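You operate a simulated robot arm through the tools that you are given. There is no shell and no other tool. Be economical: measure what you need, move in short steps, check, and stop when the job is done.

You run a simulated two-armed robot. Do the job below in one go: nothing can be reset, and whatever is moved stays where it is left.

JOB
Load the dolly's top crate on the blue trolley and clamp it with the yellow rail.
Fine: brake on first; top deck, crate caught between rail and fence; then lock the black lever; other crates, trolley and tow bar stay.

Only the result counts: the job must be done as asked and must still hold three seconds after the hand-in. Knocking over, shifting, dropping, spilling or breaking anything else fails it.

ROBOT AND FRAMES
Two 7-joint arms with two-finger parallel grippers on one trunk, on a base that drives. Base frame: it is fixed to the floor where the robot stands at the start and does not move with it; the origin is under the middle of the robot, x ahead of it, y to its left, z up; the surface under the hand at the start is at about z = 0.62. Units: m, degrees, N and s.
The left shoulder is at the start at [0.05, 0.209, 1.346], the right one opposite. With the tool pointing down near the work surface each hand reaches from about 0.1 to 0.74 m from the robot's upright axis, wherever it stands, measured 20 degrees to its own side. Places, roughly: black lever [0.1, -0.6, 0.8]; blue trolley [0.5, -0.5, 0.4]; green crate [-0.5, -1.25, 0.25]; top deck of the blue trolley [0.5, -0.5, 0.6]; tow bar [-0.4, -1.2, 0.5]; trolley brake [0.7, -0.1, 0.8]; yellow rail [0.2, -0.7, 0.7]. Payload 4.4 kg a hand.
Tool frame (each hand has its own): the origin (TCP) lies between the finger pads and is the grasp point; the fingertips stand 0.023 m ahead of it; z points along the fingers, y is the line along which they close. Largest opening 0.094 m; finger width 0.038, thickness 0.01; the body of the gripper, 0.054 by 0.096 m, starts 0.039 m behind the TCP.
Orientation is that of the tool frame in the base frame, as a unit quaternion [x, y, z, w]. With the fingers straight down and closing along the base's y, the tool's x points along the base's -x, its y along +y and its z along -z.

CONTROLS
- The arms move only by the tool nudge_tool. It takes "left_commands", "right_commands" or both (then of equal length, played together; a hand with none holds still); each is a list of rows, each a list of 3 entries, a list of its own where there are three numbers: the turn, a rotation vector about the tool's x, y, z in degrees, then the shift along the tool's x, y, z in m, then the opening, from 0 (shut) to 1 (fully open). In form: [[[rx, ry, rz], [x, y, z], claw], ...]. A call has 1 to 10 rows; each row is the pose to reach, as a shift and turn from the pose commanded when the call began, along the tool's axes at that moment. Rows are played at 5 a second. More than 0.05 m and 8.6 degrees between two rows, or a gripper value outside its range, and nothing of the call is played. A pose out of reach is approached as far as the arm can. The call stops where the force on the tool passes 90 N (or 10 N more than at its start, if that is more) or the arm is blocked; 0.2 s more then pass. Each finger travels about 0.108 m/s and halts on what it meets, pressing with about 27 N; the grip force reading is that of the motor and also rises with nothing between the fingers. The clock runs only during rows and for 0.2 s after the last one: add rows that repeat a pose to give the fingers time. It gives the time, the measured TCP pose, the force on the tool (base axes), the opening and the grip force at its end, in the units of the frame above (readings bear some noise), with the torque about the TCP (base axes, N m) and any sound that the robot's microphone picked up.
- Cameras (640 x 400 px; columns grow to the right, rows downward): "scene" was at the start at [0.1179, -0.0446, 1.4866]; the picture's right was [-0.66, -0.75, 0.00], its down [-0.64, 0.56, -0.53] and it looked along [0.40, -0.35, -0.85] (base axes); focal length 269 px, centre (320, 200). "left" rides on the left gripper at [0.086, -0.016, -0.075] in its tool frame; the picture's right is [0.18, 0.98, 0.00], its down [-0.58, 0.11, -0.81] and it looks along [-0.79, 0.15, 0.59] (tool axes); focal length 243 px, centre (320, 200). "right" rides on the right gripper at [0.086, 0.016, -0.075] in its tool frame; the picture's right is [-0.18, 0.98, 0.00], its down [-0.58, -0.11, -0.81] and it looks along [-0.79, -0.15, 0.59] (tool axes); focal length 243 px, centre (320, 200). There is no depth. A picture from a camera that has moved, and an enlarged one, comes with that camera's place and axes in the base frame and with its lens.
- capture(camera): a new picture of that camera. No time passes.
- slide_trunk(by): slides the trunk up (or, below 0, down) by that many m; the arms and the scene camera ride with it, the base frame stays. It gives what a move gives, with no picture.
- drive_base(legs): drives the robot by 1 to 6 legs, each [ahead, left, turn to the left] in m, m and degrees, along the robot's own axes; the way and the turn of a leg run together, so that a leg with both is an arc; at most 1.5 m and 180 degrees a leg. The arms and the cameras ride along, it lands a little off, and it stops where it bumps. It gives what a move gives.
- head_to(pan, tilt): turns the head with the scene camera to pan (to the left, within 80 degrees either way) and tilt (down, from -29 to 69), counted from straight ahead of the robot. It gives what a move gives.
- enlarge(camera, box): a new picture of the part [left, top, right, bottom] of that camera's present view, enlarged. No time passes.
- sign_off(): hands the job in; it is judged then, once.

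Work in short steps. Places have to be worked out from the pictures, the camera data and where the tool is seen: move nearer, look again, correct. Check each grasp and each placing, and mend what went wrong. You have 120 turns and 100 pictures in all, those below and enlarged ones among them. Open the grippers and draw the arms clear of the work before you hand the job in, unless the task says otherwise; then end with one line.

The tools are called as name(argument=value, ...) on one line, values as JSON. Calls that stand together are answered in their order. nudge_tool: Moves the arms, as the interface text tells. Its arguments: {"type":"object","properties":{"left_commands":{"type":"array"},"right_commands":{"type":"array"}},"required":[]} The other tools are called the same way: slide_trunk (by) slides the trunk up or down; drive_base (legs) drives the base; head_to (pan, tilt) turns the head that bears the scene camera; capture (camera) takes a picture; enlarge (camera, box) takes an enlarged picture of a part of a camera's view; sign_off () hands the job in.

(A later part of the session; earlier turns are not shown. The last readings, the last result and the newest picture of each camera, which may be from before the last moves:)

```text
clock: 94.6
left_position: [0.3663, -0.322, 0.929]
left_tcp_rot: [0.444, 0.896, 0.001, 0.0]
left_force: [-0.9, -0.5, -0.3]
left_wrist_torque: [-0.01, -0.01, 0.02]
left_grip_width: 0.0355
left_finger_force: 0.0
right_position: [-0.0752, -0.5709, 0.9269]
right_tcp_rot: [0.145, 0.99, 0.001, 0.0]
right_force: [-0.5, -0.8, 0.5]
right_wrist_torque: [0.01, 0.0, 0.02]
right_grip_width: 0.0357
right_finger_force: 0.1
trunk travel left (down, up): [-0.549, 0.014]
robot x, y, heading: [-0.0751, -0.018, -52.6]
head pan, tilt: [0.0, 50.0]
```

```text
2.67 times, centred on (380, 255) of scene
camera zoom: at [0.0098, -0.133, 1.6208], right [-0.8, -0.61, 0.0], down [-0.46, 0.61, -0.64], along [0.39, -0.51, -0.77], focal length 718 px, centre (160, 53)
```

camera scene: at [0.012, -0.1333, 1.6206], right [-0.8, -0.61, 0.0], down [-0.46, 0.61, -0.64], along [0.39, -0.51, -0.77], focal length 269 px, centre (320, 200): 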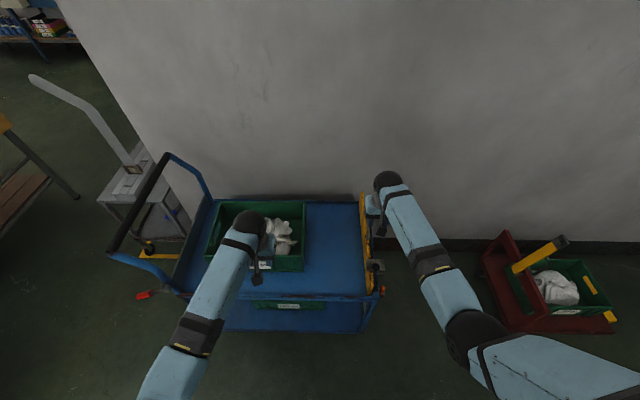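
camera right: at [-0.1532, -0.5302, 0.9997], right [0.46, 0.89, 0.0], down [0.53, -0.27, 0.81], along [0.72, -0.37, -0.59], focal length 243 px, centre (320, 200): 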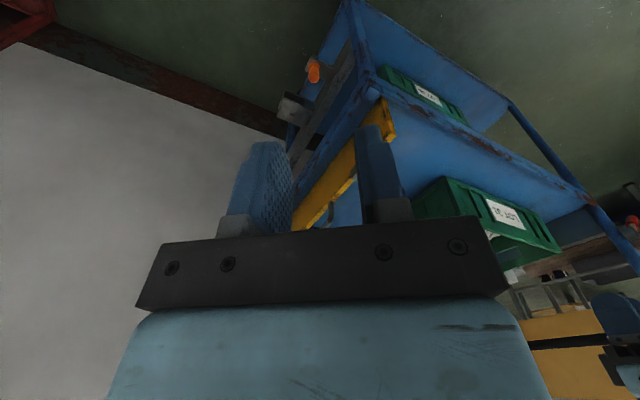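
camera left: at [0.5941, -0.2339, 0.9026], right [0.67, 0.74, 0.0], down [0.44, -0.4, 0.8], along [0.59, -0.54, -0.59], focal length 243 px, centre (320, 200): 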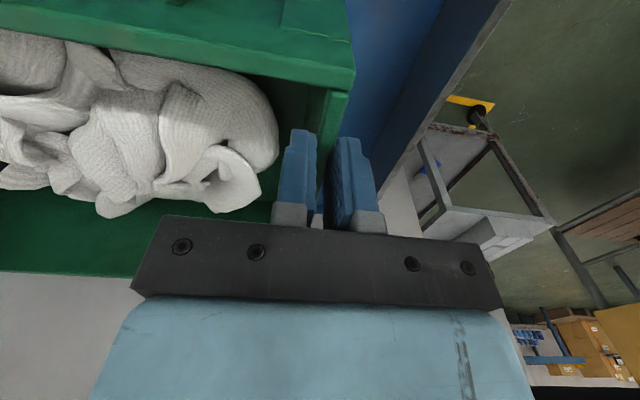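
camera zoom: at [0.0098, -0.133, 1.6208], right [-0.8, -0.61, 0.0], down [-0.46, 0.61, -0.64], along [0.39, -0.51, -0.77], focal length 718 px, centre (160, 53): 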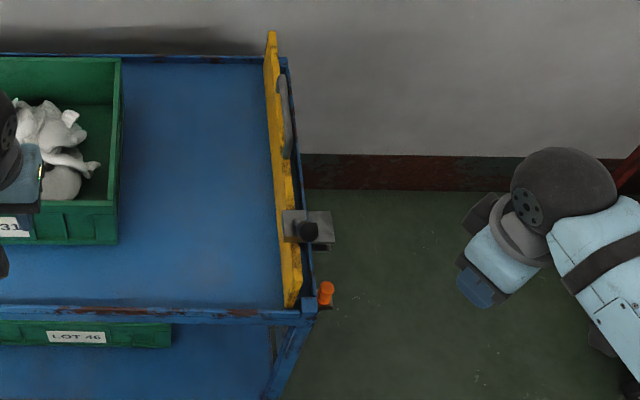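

Clear view: rail plate with D-handle on its outer side and the lever block with black knob pointing up; the deck between rail and crate is free. I swing the right camera a bit so the fingers don't hide the lever, and look.

nudge_tool(right_commands=[[[0, 0, 7], [0, 0, 0.02], 0.38], [[0, 0, 14], [0, 0, 0.04], 0.38], [[0, 0, 21], [0, 0, 0.05], 0.38]])

enlarge(camera="right", box=[340, 40, 600, 220])

```text
clock: 95.4
left_position: [0.3663, -0.3216, 0.9281]
left_tcp_rot: [0.444, 0.896, 0.001, -0.001]
left_force: [0.5, 0.1, -0.1]
left_wrist_torque: [0.01, 0.02, 0.03]
left_grip_width: 0.0355
left_finger_force: 0.1
right_position: [-0.0706, -0.5708, 0.8764]
right_tcp_rot: [0.324, 0.946, 0.001, 0.0]
right_force: [0.0, 0.0, 0.2]
right_wrist_torque: [-0.01, 0.0, 0.01]
right_grip_width: 0.0358
right_finger_force: 0.1
trunk travel left (down, up): [-0.549, 0.014]
robot x, y, heading: [-0.0727, -0.0192, -52.6]
head pan, tilt: [0.0, 50.0]
```

```text
2.22 times, centred on (470, 130) of right
camera zoom: at [-0.1301, -0.5053, 0.9499], right [0.75, 0.66, 0.0], down [0.39, -0.44, 0.81], along [0.54, -0.6, -0.59], focal length 539 px, centre (-13, 356)
```

zoom: 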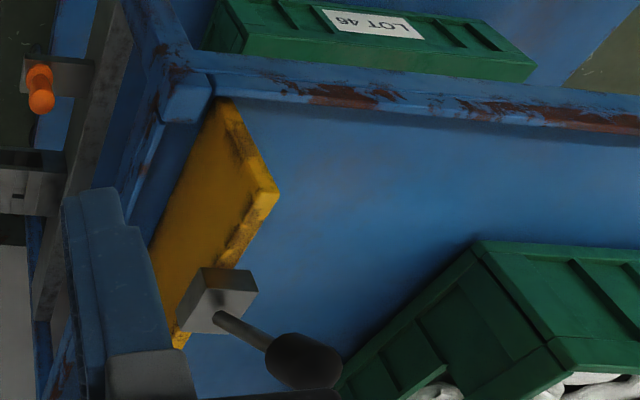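

Measured: rail outer face at l≈-0.26, top z≈0.715, n 0.49–0.92; knob centre (0.108,-0.560,0.805), lever root (0.118,-0.592,0.755). I'll push the rail from outside with closed fingers between block and D-handle (n≈0.62), hand leaning outward 30°. First get into position outboard and low.

nudge_tool(right_commands=[[[-6, -0.8, 3], [-0.039, -0.0147, 0], 0], [[-12, -1.6, 6], [-0.078, -0.0294, 0], 0], [[-18, -2.3, 9], [-0.117, -0.044, 0], 0], [[-24, -3.1, 12], [-0.156, -0.0588, 0], 0], [[-29.8, -3.9, 14.8], [-0.1946, -0.0735, 0], 0], [[-29.8, -3.9, 14.8], [-0.1946, -0.0735, 0.04], 0], [[-29.8, -3.9, 14.8], [-0.1946, -0.0735, 0.08], 0], [[-29.8, -3.9, 14.8], [-0.1946, -0.0735, 0.12], 0], [[-29.8, -3.9, 14.8], [-0.1946, -0.0735, 0.16], 0], [[-29.8, -3.9, 14.8], [-0.1946, -0.0735, 0.196], 0]])

enlarge(camera="scene", box=[300, 180, 460, 300])

capture(camera="right")

```text
clock: 97.6
left_position: [0.3668, -0.3218, 0.9275]
left_tcp_rot: [0.443, 0.897, 0.001, -0.001]
left_force: [0.1, -0.4, 0.4]
left_wrist_torque: [0.01, -0.01, -0.01]
left_grip_width: 0.0356
left_finger_force: 0.1
right_position: [0.0222, -0.6964, 0.7369]
right_tcp_rot: [0.429, 0.865, 0.232, 0.115]
right_force: [0.2, -2.0, 1.1]
right_wrist_torque: [0.06, 0.07, 0.05]
right_grip_width: 0.0
right_finger_force: 26.7
right hand out of reach, approached as far as the arm can: row 8, 9, 10
trunk travel left (down, up): [-0.549, 0.014]
robot x, y, heading: [-0.0722, -0.0211, -52.8]
head pan, tilt: [0.0, 50.0]
```

```text
3.33 times, centred on (380, 240) of scene
camera zoom: at [0.0122, -0.1334, 1.6206], right [-0.8, -0.61, 0.0], down [-0.46, 0.61, -0.64], along [0.39, -0.51, -0.77], focal length 898 px, centre (120, 67)
```

zoom: 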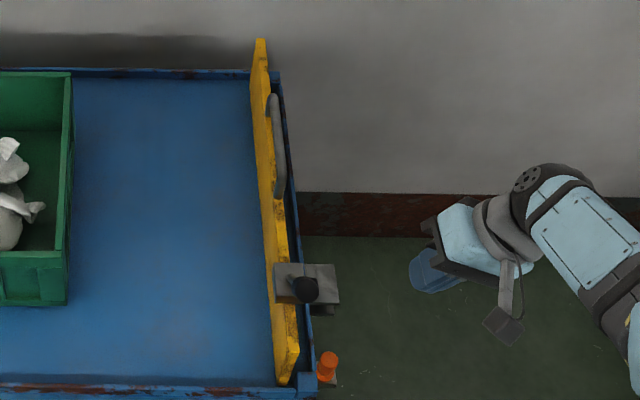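

```text
36 pictures are left
camera right: at [-0.0494, -0.6419, 0.8087], right [0.79, 0.37, 0.49], down [-0.04, -0.76, 0.64], along [0.61, -0.53, -0.59], focal length 243 px, centre (320, 200)
```

right: 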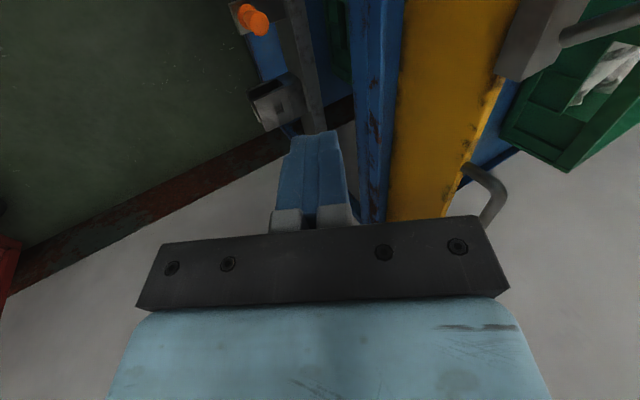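

The arm ran out of downward reach with the trunk high. I raise the right hand, draw the left one back, and lower the trunk by 0.17.

nudge_tool(left_commands=[[[0, 0, 0], [0.03, 0, 0], 0.38], [[0, 0, 0], [0.06, 0, 0], 0.38], [[0, 0, 0], [0.09, 0, 0], 0.38], [[0, 0, 0], [0.12, 0, 0], 0.38]], right_commands=[[[0, 0, 0], [0, 0.019, -0.0325], 0], [[0, 0, 0], [0, 0.0375, -0.065], 0], [[0, 0, 0], [0, 0.056, -0.0975], 0], [[0, 0, 0], [0, 0.075, -0.13], 0]])

slide_trunk(by=-0.17)

```text
clock: 98.6
left_position: [0.2905, -0.226, 0.9303]
left_tcp_rot: [0.444, 0.896, 0.001, 0.0]
left_force: [-0.4, -0.2, 0.4]
left_wrist_torque: [-0.01, -0.03, -0.02]
left_grip_width: 0.0357
left_finger_force: 0.0
right_position: [0.0236, -0.695, 0.8843]
right_tcp_rot: [0.43, 0.865, 0.233, 0.115]
right_force: [0.3, 0.6, -0.5]
right_wrist_torque: [-0.02, 0.0, -0.03]
right_grip_width: 0.0001
right_finger_force: 26.8
trunk travel left (down, up): [-0.549, 0.014]
robot x, y, heading: [-0.072, -0.018, -52.7]
head pan, tilt: [0.0, 50.0]
```

```text
clock: 100.5
left_position: [0.2931, -0.2288, 0.7601]
left_tcp_rot: [0.443, 0.896, 0.001, -0.001]
left_force: [0.7, 0.6, 0.0]
left_wrist_torque: [0.0, 0.03, 0.01]
left_grip_width: 0.0358
left_finger_force: 0.0
right_position: [0.024, -0.6963, 0.7138]
right_tcp_rot: [0.431, 0.865, 0.232, 0.113]
right_force: [-0.9, -0.4, 0.1]
right_wrist_torque: [0.0, 0.01, 0.04]
right_grip_width: 0.0
right_finger_force: 27.2
trunk travel left (down, up): [-0.379, 0.184]
robot x, y, heading: [-0.0742, -0.0185, -52.8]
head pan, tilt: [0.0, 50.0]
```

Right hand at l≈-0.40, n≈0.57, z≈0.71. I move to n≈0.62, z≈0.68 and approach the rail face.

nudge_tool(right_commands=[[[0, 0, 0], [-0.025, -0.0085, 0.0147], 0], [[0, 0, 0], [-0.05, -0.017, 0.0294], 0], [[0, 0, 0], [-0.05, 0.0, 0.04], 0], [[0, 0, 0], [-0.05, 0.026, 0.055], 0], [[0, 0, 0], [-0.05, 0.052, 0.0694], 0], [[0, 0, 0], [-0.05, 0.061, 0.0744], 0]])

enlarge(camera="scene", box=[280, 180, 440, 300])

capture(camera="right")

```text
clock: 101.9
left_position: [0.2936, -0.2277, 0.7591]
left_tcp_rot: [0.444, 0.896, 0.001, -0.001]
left_force: [-0.8, -0.5, -0.1]
left_wrist_torque: [-0.02, 0.01, -0.02]
left_grip_width: 0.0359
left_finger_force: 0.1
right_position: [0.1261, -0.6824, 0.6785]
right_tcp_rot: [0.431, 0.864, 0.233, 0.113]
right_force: [0.1, 0.4, 0.5]
right_wrist_torque: [-0.01, -0.02, 0.01]
right_grip_width: 0.0
right_finger_force: 27.3
trunk travel left (down, up): [-0.379, 0.184]
robot x, y, heading: [-0.0763, -0.0179, -52.8]
head pan, tilt: [0.0, 50.0]
```

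```text
3.33 times, centred on (360, 240) of scene
camera zoom: at [0.0119, -0.1335, 1.4506], right [-0.8, -0.61, 0.0], down [-0.46, 0.61, -0.64], along [0.39, -0.51, -0.77], focal length 898 px, centre (187, 67)
```

zoom: 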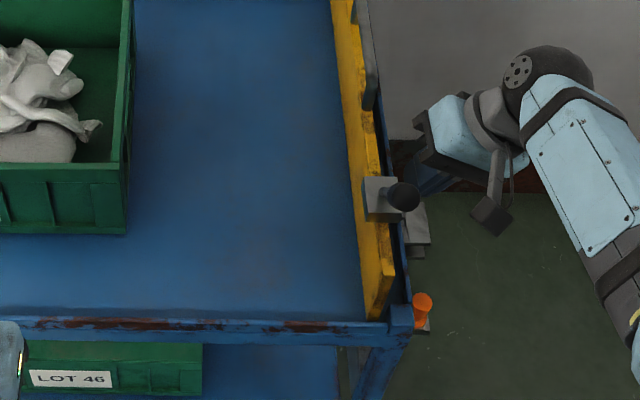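

```text
34 pictures are left
camera right: at [0.0546, -0.6282, 0.7499], right [0.79, 0.37, 0.49], down [-0.04, -0.77, 0.64], along [0.61, -0.53, -0.59], focal length 243 px, centre (320, 200)
```

right: 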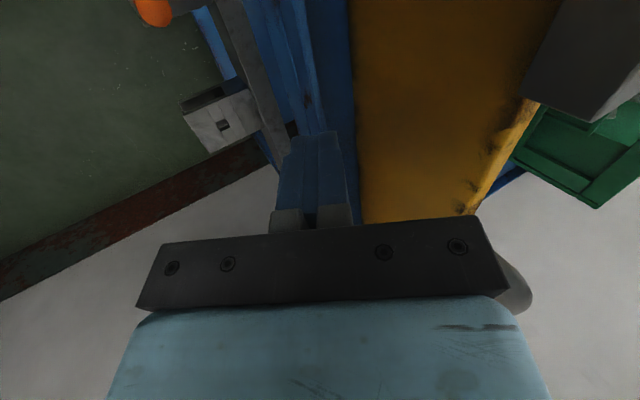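

Fingers are just outboard of the rail plate. I push along +l by 6 cm and watch force and motion.

nudge_tool(right_commands=[[[0, 0, 0], [0, 0.0087, 0.005], 0], [[0, 0, 0], [0, 0.0173, 0.01], 0], [[0, 0, 0], [0, 0.026, 0.015], 0], [[0, 0, 0], [0, 0.0346, 0.02], 0], [[0, 0, 0], [0, 0.0433, 0.025], 0], [[0, 0, 0], [0, 0.052, 0.03], 0]])

enlarge(camera="scene", box=[280, 180, 440, 300])

```text
clock: 103.3
left_position: [0.2935, -0.2281, 0.7585]
left_tcp_rot: [0.443, 0.896, 0.002, -0.001]
left_force: [-0.6, 0.0, 0.4]
left_wrist_torque: [0.03, 0.0, 0.0]
left_grip_width: 0.0356
left_finger_force: 0.1
right_position: [0.175, -0.6466, 0.6776]
right_tcp_rot: [0.429, 0.865, 0.234, 0.113]
right_force: [0.0, 0.0, -0.5]
right_wrist_torque: [-0.01, 0.05, -0.01]
right_grip_width: 0.0
right_finger_force: 26.8
trunk travel left (down, up): [-0.379, 0.184]
robot x, y, heading: [-0.0744, -0.0204, -52.7]
head pan, tilt: [0.0, 50.0]
```

```text
3.33 times, centred on (360, 240) of scene
camera zoom: at [0.0121, -0.1334, 1.4506], right [-0.8, -0.61, 0.0], down [-0.46, 0.61, -0.64], along [0.39, -0.51, -0.77], focal length 898 px, centre (187, 67)
```

zoom: 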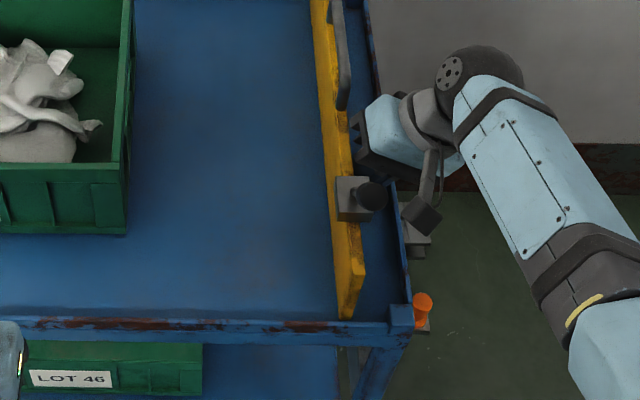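

The rail slides freely with the hand. I push on 0.19 m, up to just before the crate.

nudge_tool(right_commands=[[[0, 0, 0], [0, 0.0206, 0.0119], 0], [[0, 0, 0], [0, 0.0411, 0.0237], 0], [[0, 0, 0], [0, 0.0617, 0.0356], 0], [[0, 0, 0], [0, 0.0823, 0.0475], 0], [[0, 0, 0], [0, 0.1028, 0.0594], 0], [[0, 0, 0], [0, 0.1234, 0.0712], 0], [[0, 0, 0], [0, 0.144, 0.0831], 0], [[0, 0, 0], [0, 0.1645, 0.095], 0]])

enlarge(camera="scene", box=[180, 150, 420, 330])

```text
clock: 105.1
left_position: [0.2925, -0.2278, 0.7597]
left_tcp_rot: [0.444, 0.896, 0.0, -0.001]
left_force: [-0.7, 0.0, 0.5]
left_wrist_torque: [0.01, 0.03, -0.01]
left_grip_width: 0.0356
left_finger_force: 0.0
right_position: [0.3252, -0.5289, 0.6794]
right_tcp_rot: [0.43, 0.865, 0.233, 0.113]
right_force: [0.7, -0.4, 0.1]
right_wrist_torque: [0.0, 0.02, 0.02]
right_grip_width: 0.0
right_finger_force: 27.0
trunk travel left (down, up): [-0.379, 0.184]
robot x, y, heading: [-0.0717, -0.0186, -52.9]
head pan, tilt: [0.0, 50.0]
```

```text
2.22 times, centred on (300, 240) of scene
camera zoom: at [0.0125, -0.1329, 1.4506], right [-0.8, -0.61, 0.0], down [-0.46, 0.61, -0.64], along [0.39, -0.51, -0.77], focal length 599 px, centre (364, 111)
```

zoom: 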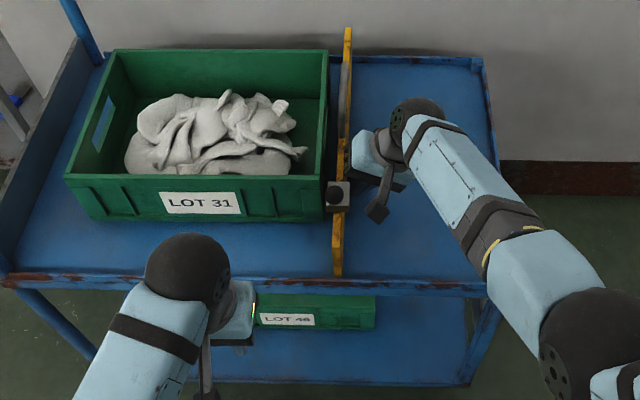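

The rail is just short of the crate, the block passing beside its near corner. I push on slowly so the rail carries the crate to the fence, watching the force.

nudge_tool(right_commands=[[[0, 0, 0], [0, 0.0104, 0.006], 0], [[0, 0, 0], [0, 0.0208, 0.012], 0], [[0, 0, 0], [0, 0.0312, 0.018], 0], [[0, 0, 0], [0, 0.0416, 0.024], 0], [[0, 0, 0], [0, 0.052, 0.03], 0], [[0, 0, 0], [0, 0.0624, 0.036], 0], [[0, 0, 0], [0, 0.0728, 0.042], 0]])

enlarge(camera="scene", box=[180, 150, 420, 330])

```text
clock: 106.7
left_position: [0.2926, -0.2278, 0.7587]
left_tcp_rot: [0.444, 0.896, 0.001, -0.002]
left_force: [0.4, -0.2, 0.3]
left_wrist_torque: [0.02, 0.02, 0.03]
left_grip_width: 0.0358
left_finger_force: 0.0
right_position: [0.3927, -0.4781, 0.6793]
right_tcp_rot: [0.43, 0.865, 0.232, 0.114]
right_force: [-1.4, -8.7, -2.6]
right_wrist_torque: [-0.21, 0.13, -0.27]
right_grip_width: 0.0
right_finger_force: 27.7
trunk travel left (down, up): [-0.379, 0.184]
robot x, y, heading: [-0.0725, -0.0224, -52.8]
head pan, tilt: [0.0, 50.0]
```

```text
2.22 times, centred on (300, 240) of scene
camera zoom: at [0.013, -0.1343, 1.4504], right [-0.8, -0.61, 0.0], down [-0.47, 0.61, -0.64], along [0.39, -0.51, -0.77], focal length 599 px, centre (364, 111)
```

zoom: 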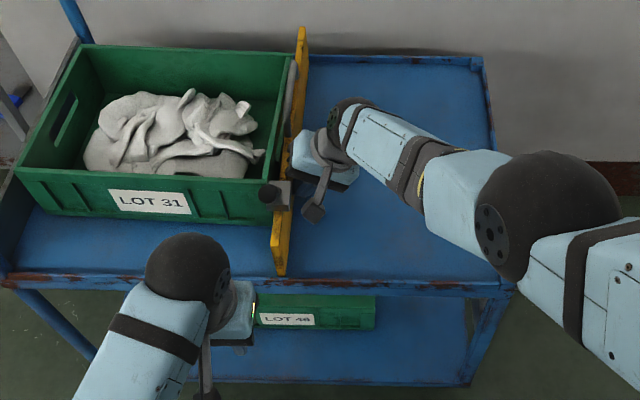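

The crate slides with ~9 N. I push on until the fence stops it.

nudge_tool(right_commands=[[[0, 0, 0], [0, 0.0087, 0.005], 0], [[0, 0, 0], [0, 0.0173, 0.01], 0], [[0, 0, 0], [0, 0.0217, 0.0125], 0], [[0, 0, 0], [0, 0.026, 0.015], 0], [[0, 0, 0], [0, 0.0303, 0.0175], 0], [[0, 0, 0], [0, 0.0346, 0.02], 0]])

enlarge(camera="scene", box=[150, 140, 390, 320])

```text
clock: 108.1
left_position: [0.2926, -0.2287, 0.7587]
left_tcp_rot: [0.444, 0.896, 0.002, 0.0]
left_force: [-0.8, -1.0, 0.3]
left_wrist_torque: [-0.04, -0.01, 0.02]
left_grip_width: 0.0355
left_finger_force: 0.0
right_position: [0.4096, -0.4774, 0.6968]
right_tcp_rot: [0.438, 0.862, 0.223, 0.124]
right_force: [-1.2, -12.2, 2.6]
right_wrist_torque: [-0.11, 0.03, -0.01]
right_grip_width: 0.0
right_finger_force: 27.2
right hand out of reach, approached as far as the arm can: row 1, 2, 3, 4, 5, 6
trunk travel left (down, up): [-0.379, 0.184]
robot x, y, heading: [-0.0741, -0.0157, -52.8]
head pan, tilt: [0.0, 50.0]
```

```text
2.22 times, centred on (270, 230) of scene
camera zoom: at [0.0115, -0.1336, 1.4509], right [-0.8, -0.61, 0.0], down [-0.46, 0.61, -0.64], along [0.39, -0.51, -0.77], focal length 599 px, centre (431, 133)
```

zoom: 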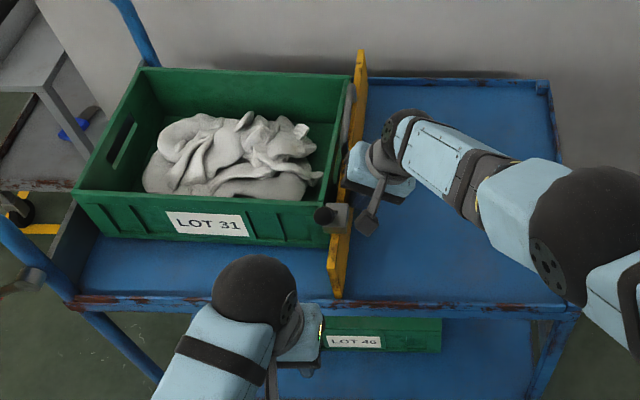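

The right arm is at its reach limit. I retract it outboard, drive the base left 0.12 m, and continue the push.

nudge_tool(right_commands=[[[0, 0, 0], [0, -0.03, -0.015], 0], [[0, 0, 0], [0, -0.06, -0.035], 0], [[0, 0, 0], [0, -0.09, -0.05], 0], [[0, 0, 0], [0, -0.12, -0.065], 0]])

drive_base(legs=[[0, 0.12, 0]])

capture(camera="scene")

```text
clock: 109.1
left_position: [0.2924, -0.2275, 0.7585]
left_tcp_rot: [0.444, 0.896, 0.002, -0.001]
left_force: [-0.1, -0.7, 0.1]
left_wrist_torque: [0.0, -0.03, 0.02]
left_grip_width: 0.0356
left_finger_force: 0.1
right_position: [0.3328, -0.5532, 0.6633]
right_tcp_rot: [0.43, 0.864, 0.234, 0.113]
right_force: [-0.1, 0.4, -0.9]
right_wrist_torque: [0.0, -0.01, -0.01]
right_grip_width: 0.0
right_finger_force: 27.1
right hand out of reach, approached as far as the arm can: row 1, 2, 3, 4
trunk travel left (down, up): [-0.379, 0.184]
robot x, y, heading: [-0.0756, -0.02, -53.0]
head pan, tilt: [0.0, 50.0]
```

```text
clock: 110.8
left_position: [0.3877, -0.1562, 0.7588]
left_tcp_rot: [0.444, 0.896, 0.002, -0.001]
left_force: [0.0, 0.4, -0.7]
left_wrist_torque: [0.02, 0.0, 0.02]
left_grip_width: 0.0356
left_finger_force: 0.0
right_position: [0.4268, -0.4809, 0.6632]
right_tcp_rot: [0.43, 0.865, 0.233, 0.114]
right_force: [-2.3, -5.2, 2.5]
right_wrist_torque: [0.18, -0.2, -0.18]
right_grip_width: 0.0002
right_finger_force: 26.7
trunk travel left (down, up): [-0.379, 0.184]
robot x, y, heading: [0.0234, 0.0514, -53.0]
head pan, tilt: [0.0, 50.0]
```

```text
29 pictures are left
camera scene: at [0.1067, -0.0609, 1.4506], right [-0.8, -0.61, 0.0], down [-0.46, 0.61, -0.64], along [0.39, -0.51, -0.77], focal length 269 px, centre (320, 200)
```

scene: 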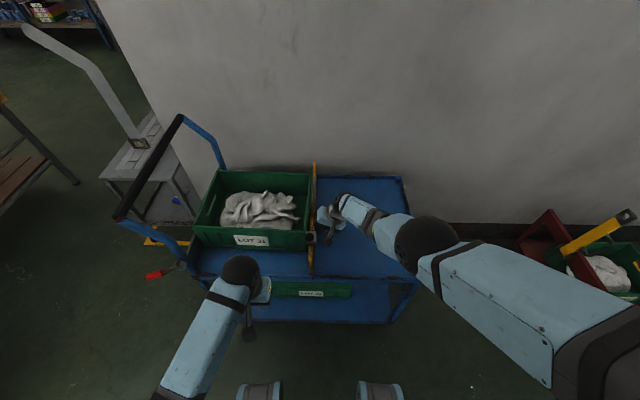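

The hand touches the rail again. I push on along +l, slowly, raising the tip by 1 cm.

nudge_tool(right_commands=[[[0, 0, 0], [0, 0.012, -0.007], 0], [[0, 0, 0], [0, 0.0163, -0.0045], 0], [[0, 0, 0], [0, 0.0207, -0.002], 0], [[0, 0, 0], [0, 0.025, 0.0005], 0], [[0, 0, 0], [0, 0.0293, 0.003], 0], [[0, 0, 0], [0, 0.0337, 0.0055], 0], [[0, 0, 0], [0, 0.038, 0.008], 0], [[0, 0, 0], [0, 0.0423, 0.0105], 0], [[0, 0, 0], [0, 0.0467, 0.013], 0], [[0, 0, 0], [0, 0.051, 0.0155], 0]])

enlarge(camera="scene", box=[140, 130, 380, 310])

```text
clock: 112.1
left_position: [0.3866, -0.1567, 0.7601]
left_tcp_rot: [0.446, 0.895, 0.001, -0.001]
left_force: [0.4, 0.5, 0.1]
left_wrist_torque: [0.0, 0.02, 0.02]
left_grip_width: 0.0361
left_finger_force: 0.0
right_position: [0.4337, -0.48, 0.6727]
right_tcp_rot: [0.439, 0.864, 0.222, 0.11]
right_force: [-10.2, -6.9, -0.9]
right_wrist_torque: [-0.12, 0.17, -0.06]
right_grip_width: 0.0
right_finger_force: 27.0
right hand out of reach, approached as far as the arm can: row 1, 2, 3
trunk travel left (down, up): [-0.379, 0.184]
robot x, y, heading: [0.0205, 0.0533, -53.1]
head pan, tilt: [0.0, 50.0]
stopped in row 6 (right hand): the force on the tool passed its limit at 93 N (the readings are from after the stop); the commanded pose is now the measured one
```

```text
2.22 times, centred on (260, 220) of scene
camera zoom: at [0.1072, -0.0605, 1.4509], right [-0.8, -0.6, 0.0], down [-0.46, 0.61, -0.64], along [0.39, -0.51, -0.77], focal length 599 px, centre (453, 156)
```

zoom: 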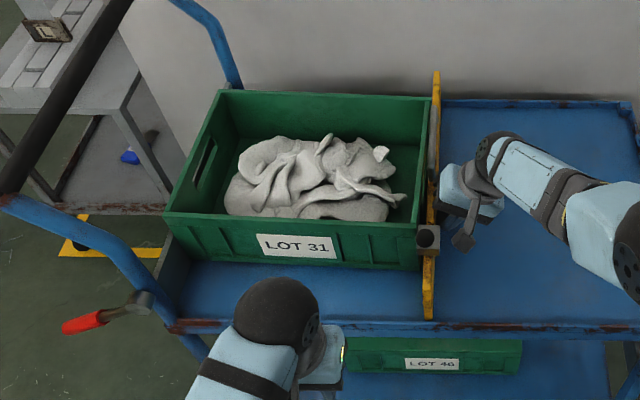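

The push stopped at 93 N: crate is now against the fence with rail at l≈0.09, consistent with the crate's 0.355 m length. I hold with the right hand and bring the left camera to view the black lever.

nudge_tool(left_commands=[[[0, 0, 0], [0, -0.012, -0.045], 0.38], [[0, 0, 0], [0, -0.025, -0.09], 0.38], [[0, 0, 0], [0, -0.04, -0.135], 0.38], [[0, 0, 0], [0, -0.055, -0.18], 0.38]])

enlarge(camera="left", box=[120, 60, 360, 240])

enlarge(camera="scene", box=[270, 180, 350, 260])

```text
clock: 113.0
left_position: [0.4563, -0.1096, 0.8753]
left_tcp_rot: [0.449, 0.878, 0.144, 0.076]
left_force: [0.1, -0.6, -1.2]
left_wrist_torque: [0.0, -0.01, -0.03]
left_grip_width: 0.0358
left_finger_force: 0.1
left hand out of reach, approached as far as the arm can: row 4
right_position: [0.4341, -0.4801, 0.671]
right_tcp_rot: [0.438, 0.864, 0.224, 0.11]
right_force: [-2.4, 0.7, 0.8]
right_wrist_torque: [0.03, -0.01, 0.02]
right_grip_width: 0.0002
right_finger_force: 27.2
trunk travel left (down, up): [-0.379, 0.184]
robot x, y, heading: [0.0177, 0.0517, -53.1]
head pan, tilt: [0.0, 50.0]
stopped in row 4 (left hand): the arm was blocked; the commanded pose is now the measured one
```

```text
2.22 times, centred on (240, 150) of left
camera zoom: at [0.3738, -0.0614, 0.9406], right [0.65, 0.7, 0.31], down [0.21, -0.56, 0.8], along [0.73, -0.45, -0.51], focal length 539 px, centre (498, 311)
```

zoom: 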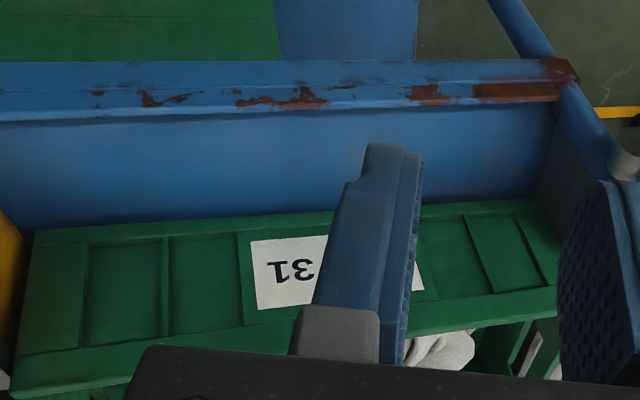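

```text
5.00 times, centred on (310, 220) of scene
camera zoom: at [0.1054, -0.0619, 1.4507], right [-0.8, -0.6, 0.0], down [-0.46, 0.61, -0.64], along [0.39, -0.51, -0.77], focal length 1347 px, centre (370, 100)
```

zoom: 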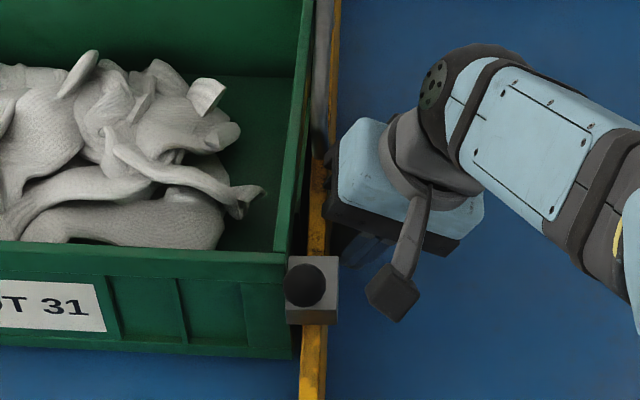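

The block sits just at the crate's near corner. The left hand drifted (posture limit), so I bring it upright, closed, to the near side of the lever knob (knob ≈ l 0.08, n 0.515, z 0.805).

nudge_tool(left_commands=[[[3.1, 0, 0], [-0.013, -0.035, -0.0093], 0], [[6.2, 0, 0], [-0.026, -0.07, -0.0187], 0], [[9.4, 0, 0], [-0.039, -0.1055, -0.028], 0], [[12.5, 0, 0], [-0.052, -0.141, -0.0373], 0], [[15.7, 0, 0], [-0.065, -0.176, -0.0467], 0], [[18.8, 0, 0], [-0.078, -0.211, -0.056], 0]])

enlarge(camera="scene", box=[250, 170, 370, 270])

capture(camera="left")

```text
clock: 113.8
left_position: [0.4576, -0.1444, 0.8486]
left_tcp_rot: [0.449, 0.875, 0.161, 0.078]
left_force: [-0.2, 0.3, -0.1]
left_wrist_torque: [0.0, -0.03, 0.01]
left_grip_width: 0.0
left_finger_force: 26.8
right_position: [0.4339, -0.4807, 0.6716]
right_tcp_rot: [0.438, 0.864, 0.224, 0.111]
right_force: [-0.8, -1.3, -0.4]
right_wrist_torque: [-0.03, 0.05, 0.0]
right_grip_width: 0.0
right_finger_force: 26.9
trunk travel left (down, up): [-0.379, 0.184]
robot x, y, heading: [0.0203, 0.0528, -53.0]
head pan, tilt: [0.0, 50.0]
stopped in row 3 (left hand): the arm was blocked; the commanded pose is now the measured one
```

```text
4.00 times, centred on (310, 220) of scene
camera zoom: at [0.1057, -0.0624, 1.4505], right [-0.8, -0.6, 0.0], down [-0.46, 0.61, -0.64], along [0.39, -0.51, -0.77], focal length 1078 px, centre (360, 120)
```

zoom: 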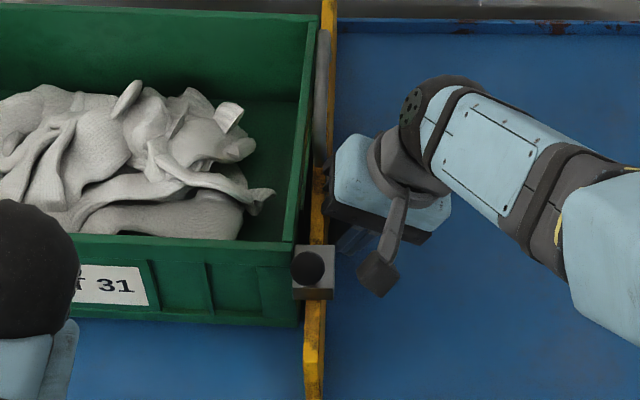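

```text
24 pictures are left
camera left: at [0.3759, -0.0972, 0.9134], right [0.64, 0.68, 0.35], down [0.2, -0.58, 0.79], along [0.74, -0.44, -0.51], focal length 243 px, centre (320, 200)
```

left: 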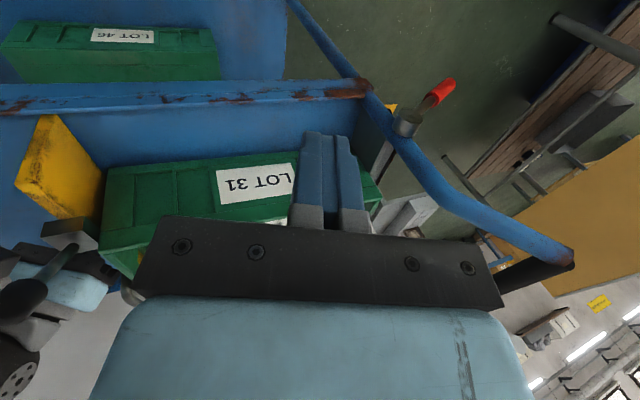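

The left arm is blocked from crossing further, so I'll use the right hand for the lever: the rail showed no spring-back. I retract it from the rail, raise it, turn upright and hover above the knob (tip z≈0.85).

nudge_tool(right_commands=[[[0, 0, 0], [0, -0.026, -0.015], 0], [[0, 0, 0], [0, -0.052, -0.03], 0], [[0, 0, 0], [0, -0.032, -0.0646], 0], [[0, 0, 0], [0, -0.012, -0.099], 0], [[0, 0, 0], [0, 0.008, -0.134], 0], [[0, 0, 0], [0, 0.028, -0.1685], 0], [[7.5, 0, 0], [0.03, 0.05, -0.172], 0], [[15, 0, 0], [0.068, 0.075, -0.17], 0], [[22.5, 0, 0], [0.1, 0.1, -0.166], 0], [[30, 0, 0], [0.13, 0.1217, -0.161], 0]])

enlarge(camera="scene", box=[210, 150, 370, 270])

```text
clock: 116.2
left_position: [0.4583, -0.1445, 0.8488]
left_tcp_rot: [0.451, 0.875, 0.162, 0.077]
left_force: [0.8, 0.7, 0.4]
left_wrist_torque: [0.01, -0.01, 0.0]
left_grip_width: 0.0002
left_finger_force: 27.1
right_position: [0.502, -0.4514, 0.7849]
right_tcp_rot: [0.491, 0.867, 0.087, -0.007]
right_force: [-0.6, -0.6, -0.5]
right_wrist_torque: [0.0, 0.02, -0.01]
right_grip_width: 0.0
right_finger_force: 27.0
right hand out of reach, approached as far as the arm can: row 1, 2, 3, 4, 5, 6, 7, 8, 9, 10
trunk travel left (down, up): [-0.379, 0.184]
robot x, y, heading: [0.0183, 0.048, -52.7]
head pan, tilt: [0.0, 50.0]
stopped in row 10 (right hand): the arm was blocked; the commanded pose is now the measured one
```

```text
3.33 times, centred on (290, 210) of scene
camera zoom: at [0.1054, -0.0623, 1.4506], right [-0.8, -0.6, 0.0], down [-0.46, 0.61, -0.64], along [0.39, -0.51, -0.77], focal length 898 px, centre (420, 167)
```

zoom: 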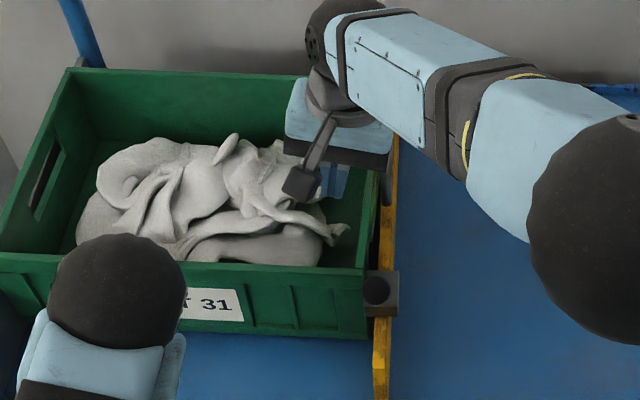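

The right arm's reach limit put its fingers above the crate (no contact forces). I raise the trunk to clear everything rigidly, and then shift the base right so the left hand can reach the lever naturally.

slide_trunk(by=0.18)

drive_base(legs=[[-0.1, 0, 0], [0, -0.18, 0]])

capture(camera="scene")

```text
clock: 118.2
left_position: [0.4583, -0.1439, 1.0295]
left_tcp_rot: [0.449, 0.875, 0.162, 0.078]
left_force: [0.2, 0.1, -0.6]
left_wrist_torque: [0.0, 0.0, -0.03]
left_grip_width: 0.0
left_finger_force: 27.3
right_position: [0.5009, -0.451, 0.965]
right_tcp_rot: [0.492, 0.866, 0.088, -0.008]
right_force: [0.5, 0.6, 0.5]
right_wrist_torque: [-0.01, 0.01, -0.02]
right_grip_width: 0.0002
right_finger_force: 26.7
trunk travel left (down, up): [-0.559, 0.004]
robot x, y, heading: [0.0226, 0.0521, -53.0]
head pan, tilt: [0.0, 50.0]
```

```text
clock: 121.2
left_position: [0.2529, -0.1718, 1.0284]
left_tcp_rot: [0.451, 0.874, 0.162, 0.078]
left_force: [0.5, 0.3, -0.4]
left_wrist_torque: [-0.02, 0.0, 0.0]
left_grip_width: 0.0
left_finger_force: 26.3
right_position: [0.2958, -0.4789, 0.9659]
right_tcp_rot: [0.493, 0.866, 0.088, -0.009]
right_force: [0.4, -0.3, 0.4]
right_wrist_torque: [0.04, 0.01, 0.0]
right_grip_width: 0.0
right_finger_force: 27.5
trunk travel left (down, up): [-0.559, 0.004]
robot x, y, heading: [-0.1837, 0.0315, -53.1]
head pan, tilt: [0.0, 50.0]
```

```text
22 pictures are left
camera scene: at [-0.0997, -0.088, 1.6306], right [-0.8, -0.6, 0.0], down [-0.46, 0.61, -0.64], along [0.39, -0.51, -0.77], focal length 269 px, centre (320, 200)
```

scene: 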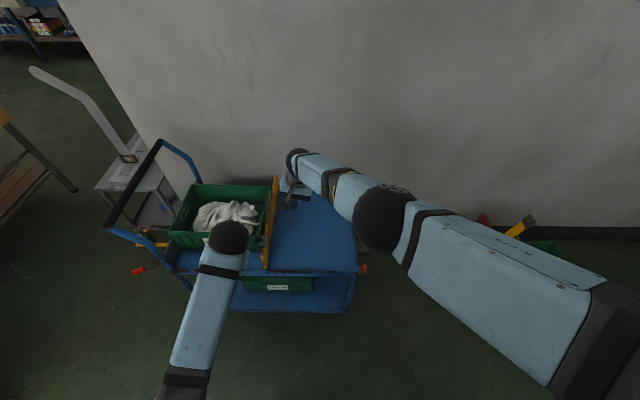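

Now the lever is ~20° to the left side at 0.68 m. I move the right arm outboard and bring the left hand upright above the knob.

nudge_tool(left_commands=[[[3, 0, 0], [-0.04, -0.01, 0.01], 0], [[6, 0, 0], [-0.08, -0.02, 0.03], 0], [[9, 0, 0], [-0.118, -0.03, 0.05], 0], [[12, 0, 0], [-0.155, -0.04, 0.075], 0], [[15, 0, 0], [-0.19, -0.05, 0.095], 0], [[18, 0, 0], [-0.215, -0.06, 0.12], 0], [[20.7, 0, 0], [-0.226, -0.07, 0.139], 0]], right_commands=[[[0, 0, 0], [0.01, -0.03, 0], 0], [[0, 0, 0], [0.02, -0.06, 0], 0], [[0, 0, 0], [0.03, -0.09, 0], 0], [[0, 0, 0], [0.045, -0.12, 0], 0], [[0, 0, 0], [0.06, -0.15, 0], 0], [[0, 0, 0], [0.08, -0.18, 0], 0], [[0, 0, 0], [0.1, -0.21, 0], 0]])

enlarge(camera="scene", box=[160, 150, 360, 290])

capture(camera="left")

```text
clock: 122.8
left_position: [0.3679, -0.3639, 0.8724]
left_tcp_rot: [0.458, 0.889, 0.001, -0.004]
left_force: [-0.7, -0.2, 0.5]
left_wrist_torque: [-0.02, 0.01, 0.01]
left_grip_width: 0.0
left_finger_force: 26.9
right_position: [0.0611, -0.5002, 0.9475]
right_tcp_rot: [0.493, 0.866, 0.088, -0.007]
right_force: [0.5, 0.4, -0.2]
right_wrist_torque: [0.01, -0.04, 0.0]
right_grip_width: 0.0
right_finger_force: 26.9
trunk travel left (down, up): [-0.559, 0.004]
robot x, y, heading: [-0.1857, 0.0245, -53.2]
head pan, tilt: [0.0, 50.0]
```

```text
2.86 times, centred on (260, 220) of scene
camera zoom: at [-0.1016, -0.0889, 1.6307], right [-0.8, -0.6, 0.0], down [-0.46, 0.61, -0.64], along [0.39, -0.51, -0.77], focal length 770 px, centre (491, 143)
```

zoom: 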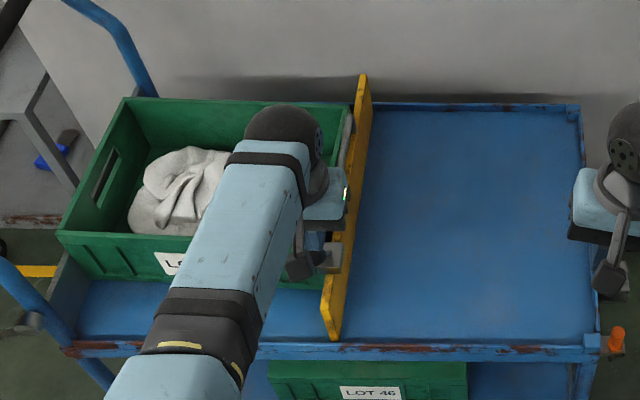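

```text
20 pictures are left
camera left: at [0.3056, -0.3022, 0.948], right [0.69, 0.72, 0.0], down [0.43, -0.41, 0.8], along [0.58, -0.56, -0.6], focal length 243 px, centre (320, 200)
```

left: 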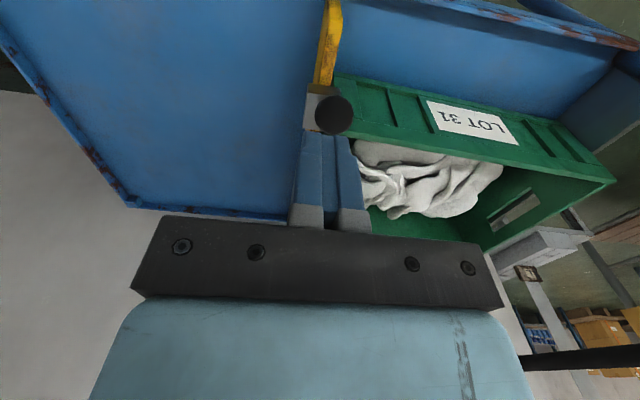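

Knob confirmed at l≈0.085, n≈0.518, z≈0.805, just under the fingertips. I centre on it and press down, drifting toward the near side along the lever's arc.

nudge_tool(left_commands=[[[0, 0, 0], [-0.003, 0.009, 0.008], 0], [[0, 0, 0], [-0.003, 0.009, 0.018], 0], [[0, 0, 0], [0.0, 0.009, 0.026], 0], [[0, 0, 0], [0.004, 0.009, 0.034], 0], [[0, 0, 0], [0.009, 0.009, 0.042], 0], [[0, 0, 0], [0.014, 0.009, 0.05], 0]])

capture(camera="left")

```text
clock: 124.3
left_position: [0.3749, -0.3598, 0.8467]
left_tcp_rot: [0.458, 0.889, -0.009, 0.015]
left_force: [-17.3, 19.3, 49.6]
left_wrist_torque: [0.07, 0.07, -0.03]
left_grip_width: 0.0001
left_finger_force: 26.6
right_position: [0.0605, -0.498, 0.9512]
right_tcp_rot: [0.492, 0.866, 0.086, -0.005]
right_force: [-0.3, 0.0, -0.1]
right_wrist_torque: [0.0, -0.01, -0.01]
right_grip_width: 0.0
right_finger_force: 27.1
trunk travel left (down, up): [-0.559, 0.004]
robot x, y, heading: [-0.1855, 0.0268, -53.4]
head pan, tilt: [0.0, 50.0]
stopped in row 6 (left hand): the force on the tool passed its limit at 92 N (the readings are from after the stop); the commanded pose is now the measured one
```

```text
19 pictures are left
camera left: at [0.3106, -0.2952, 0.917], right [0.69, 0.72, -0.01], down [0.41, -0.39, 0.83], along [0.59, -0.58, -0.56], focal length 243 px, centre (320, 200)
```

left: 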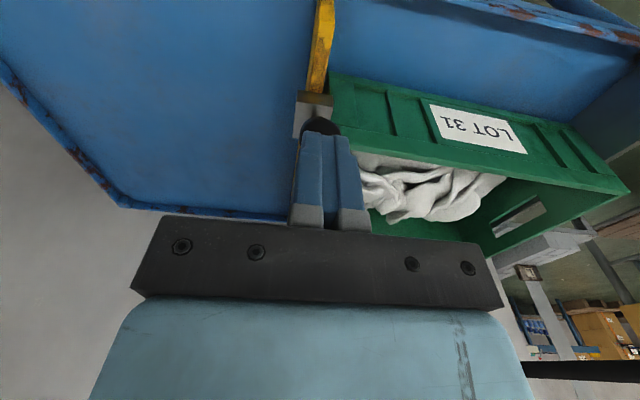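

Pressing from above just jams axially along the lever (force along its axis), so it must be swung sideways. I go to its near side and push it away (+n) at knob height.

nudge_tool(left_commands=[[[0, 0, 0], [0.005, 0, -0.015], 0], [[0, 0, 0], [0.042, 0, -0.015], 0], [[0, 0, 0], [0.042, 0, 0.012], 0], [[0, 0, 0], [0.042, 0, 0.034], 0], [[0, 0, 0], [0.03, 0, 0.034], 0], [[0, 0, 0], [0.02, 0, 0.034], 0], [[0, 0, 0], [0.012, 0, 0.034], 0], [[0, 0, 0], [0.004, 0, 0.034], 0], [[0, 0, 0], [-0.004, 0, 0.034], 0]])

capture(camera="left")

```text
clock: 126.3
left_position: [0.3779, -0.3643, 0.8011]
left_tcp_rot: [0.458, 0.889, -0.006, 0.01]
left_force: [0.1, 0.5, 0.2]
left_wrist_torque: [0.03, 0.03, 0.0]
left_grip_width: 0.0
left_finger_force: 26.7
right_position: [0.0633, -0.502, 0.9466]
right_tcp_rot: [0.493, 0.865, 0.089, -0.009]
right_force: [0.5, 0.3, 0.0]
right_wrist_torque: [0.0, -0.02, -0.01]
right_grip_width: 0.0
right_finger_force: 27.0
trunk travel left (down, up): [-0.559, 0.004]
robot x, y, heading: [-0.1849, 0.0257, -53.3]
head pan, tilt: [0.0, 50.0]
```

```text
18 pictures are left
camera left: at [0.3155, -0.3005, 0.874], right [0.69, 0.72, -0.01], down [0.42, -0.39, 0.82], along [0.59, -0.57, -0.57], focal length 243 px, centre (320, 200)
```

left: 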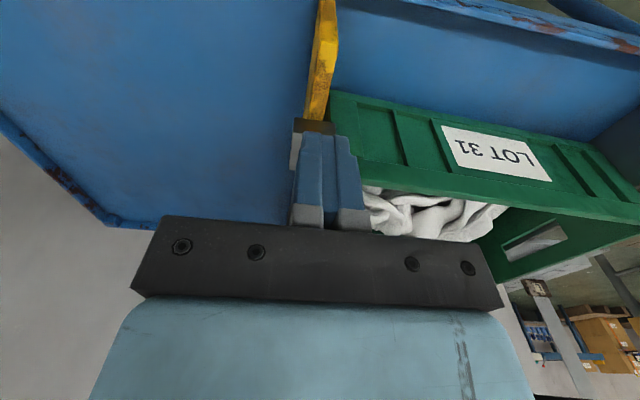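

No force, and the knob has swung ahead of the fingers: the lever moves that way. I push on along +n.

nudge_tool(left_commands=[[[0, 0, 0], [-0.01, 0, 0], 0], [[0, 0, 0], [-0.02, 0, 0], 0], [[0, 0, 0], [-0.03, 0, 0], 0], [[0, 0, 0], [-0.04, 0, 0], 0], [[0, 0, 0], [-0.05, 0, 0], 0], [[0, 0, 0], [-0.06, 0, 0], 0]])

capture(camera="left")

enlarge(camera="scene", box=[200, 160, 320, 260])

```text
clock: 127.7
left_position: [0.4025, -0.3973, 0.8032]
left_tcp_rot: [0.458, 0.889, -0.007, 0.011]
left_force: [0.0, -1.0, -0.4]
left_wrist_torque: [-0.01, -0.01, -0.02]
left_grip_width: 0.0002
left_finger_force: 26.9
left hand out of reach, approached as far as the arm can: row 5, 6
right_position: [0.0632, -0.5025, 0.9468]
right_tcp_rot: [0.493, 0.866, 0.088, -0.008]
right_force: [0.2, -0.3, 0.2]
right_wrist_torque: [0.01, 0.02, 0.02]
right_grip_width: 0.0
right_finger_force: 27.3
trunk travel left (down, up): [-0.559, 0.004]
robot x, y, heading: [-0.1878, 0.0256, -53.2]
head pan, tilt: [0.0, 50.0]
```

```text
17 pictures are left
camera left: at [0.3391, -0.3324, 0.8762], right [0.69, 0.72, -0.01], down [0.42, -0.39, 0.82], along [0.59, -0.57, -0.57], focal length 243 px, centre (320, 200)
```

left: 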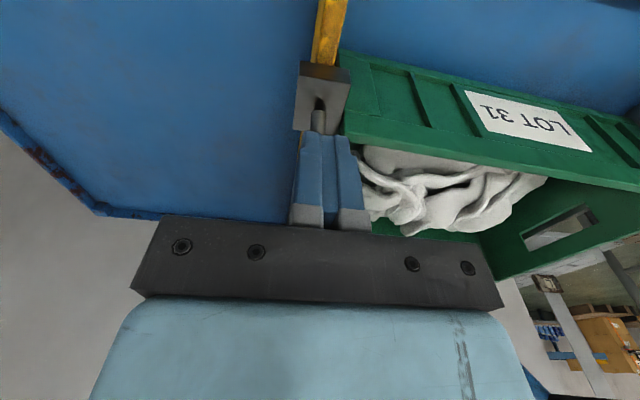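

```text
4.00 times, centred on (260, 210) of scene
camera zoom: at [-0.0996, -0.0887, 1.6306], right [-0.8, -0.6, 0.0], down [-0.46, 0.61, -0.64], along [0.38, -0.51, -0.77], focal length 1078 px, centre (560, 160)
```

zoom: 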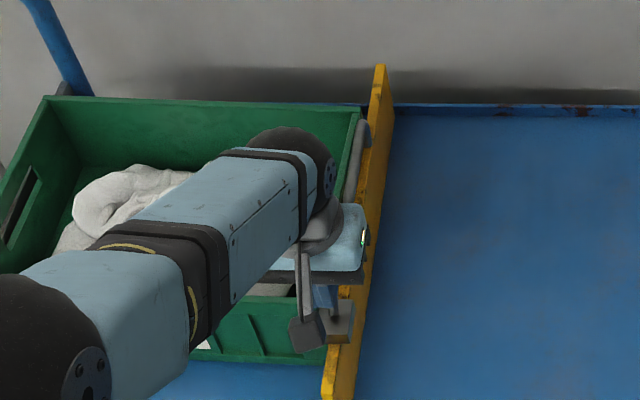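

The lever has swung past vertical; the arm is at its limit. I pull the hand back 6 cm, drive forward 0.1 m, then continue.

nudge_tool(left_commands=[[[0, 0, 0], [0.04, 0, 0], 0], [[0, 0, 0], [0.08, 0, 0], 0], [[0, 0, 0], [0.11, 0, 0], 0]])

drive_base(legs=[[0.1, 0, 0]])

capture(camera="left")

```text
clock: 128.5
left_position: [0.3394, -0.3063, 0.8017]
left_tcp_rot: [0.458, 0.889, -0.007, 0.011]
left_force: [-0.6, 0.5, 0.2]
left_wrist_torque: [-0.05, 0.02, 0.0]
left_grip_width: 0.0
left_finger_force: 27.3
right_position: [0.0644, -0.5005, 0.9471]
right_tcp_rot: [0.494, 0.865, 0.087, -0.008]
right_force: [0.3, -0.1, -0.1]
right_wrist_torque: [-0.02, 0.04, 0.02]
right_grip_width: 0.0
right_finger_force: 27.4
trunk travel left (down, up): [-0.559, 0.004]
robot x, y, heading: [-0.1811, 0.0297, -53.2]
head pan, tilt: [0.0, 50.0]
```

```text
clock: 129.7
left_position: [0.3983, -0.3841, 0.8]
left_tcp_rot: [0.458, 0.889, -0.006, 0.01]
left_force: [-0.3, -0.8, -0.1]
left_wrist_torque: [-0.01, 0.0, -0.02]
left_grip_width: 0.0
left_finger_force: 26.4
right_position: [0.123, -0.5787, 0.9468]
right_tcp_rot: [0.492, 0.866, 0.089, -0.009]
right_force: [-0.7, -1.0, 0.1]
right_wrist_torque: [0.0, 0.0, 0.01]
right_grip_width: 0.0002
right_finger_force: 27.2
trunk travel left (down, up): [-0.559, 0.004]
robot x, y, heading: [-0.1261, -0.0522, -53.0]
head pan, tilt: [0.0, 50.0]
```

```text
15 pictures are left
camera left: at [0.3348, -0.3197, 0.8734], right [0.69, 0.72, -0.01], down [0.42, -0.39, 0.82], along [0.59, -0.57, -0.57], focal length 243 px, centre (320, 200)
```

left: 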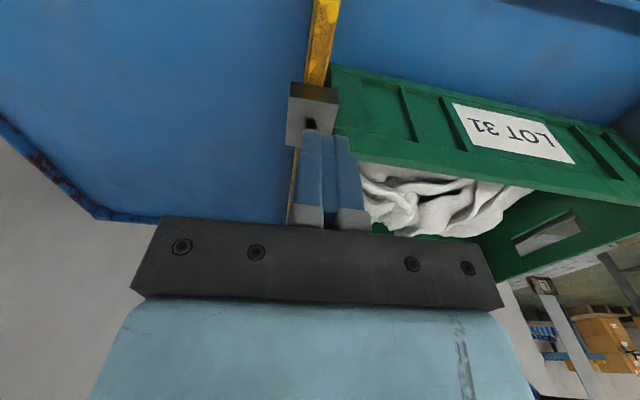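

The lever stayed over. I push on along +n until a stop.

nudge_tool(left_commands=[[[0, 0, 0], [-0.015, 0, 0.003], 0], [[0, 0, 0], [-0.03, 0, 0.006], 0], [[0, 0, 0], [-0.04, 0, 0.008], 0], [[0, 0, 0], [-0.05, 0, 0.008], 0], [[0, 0, 0], [-0.06, 0, 0.008], 0], [[0, 0, 0], [-0.07, 0, 0.008], 0], [[0, 0, 0], [-0.08, 0, 0.008], 0]])

capture(camera="left")

```text
clock: 130.4
left_position: [0.4106, -0.3971, 0.7967]
left_tcp_rot: [0.455, 0.891, 0.0, 0.003]
left_force: [-27.7, 42.7, 62.7]
left_wrist_torque: [-0.12, 0.29, -0.14]
left_grip_width: 0.0002
left_finger_force: 27.0
right_position: [0.121, -0.5707, 0.9538]
right_tcp_rot: [0.489, 0.868, 0.087, -0.003]
right_force: [0.2, -0.8, -0.4]
right_wrist_torque: [-0.02, 0.02, 0.0]
right_grip_width: 0.0
right_finger_force: 26.9
trunk travel left (down, up): [-0.559, 0.004]
robot x, y, heading: [-0.1231, -0.0511, -52.9]
head pan, tilt: [0.0, 50.0]
stopped in row 3 (left hand): the force on the tool passed its limit at 106 N (the readings are from after the stop); the commanded pose is now the measured one
```

```text
14 pictures are left
camera left: at [0.3475, -0.3348, 0.8704], right [0.69, 0.73, 0.0], down [0.43, -0.41, 0.81], along [0.59, -0.56, -0.59], focal length 243 px, centre (320, 200)
```

left: 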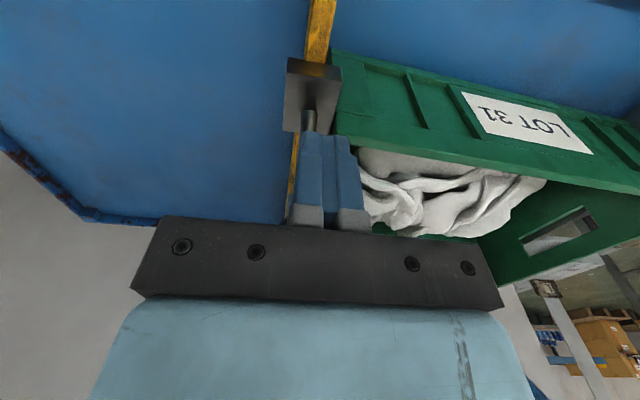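

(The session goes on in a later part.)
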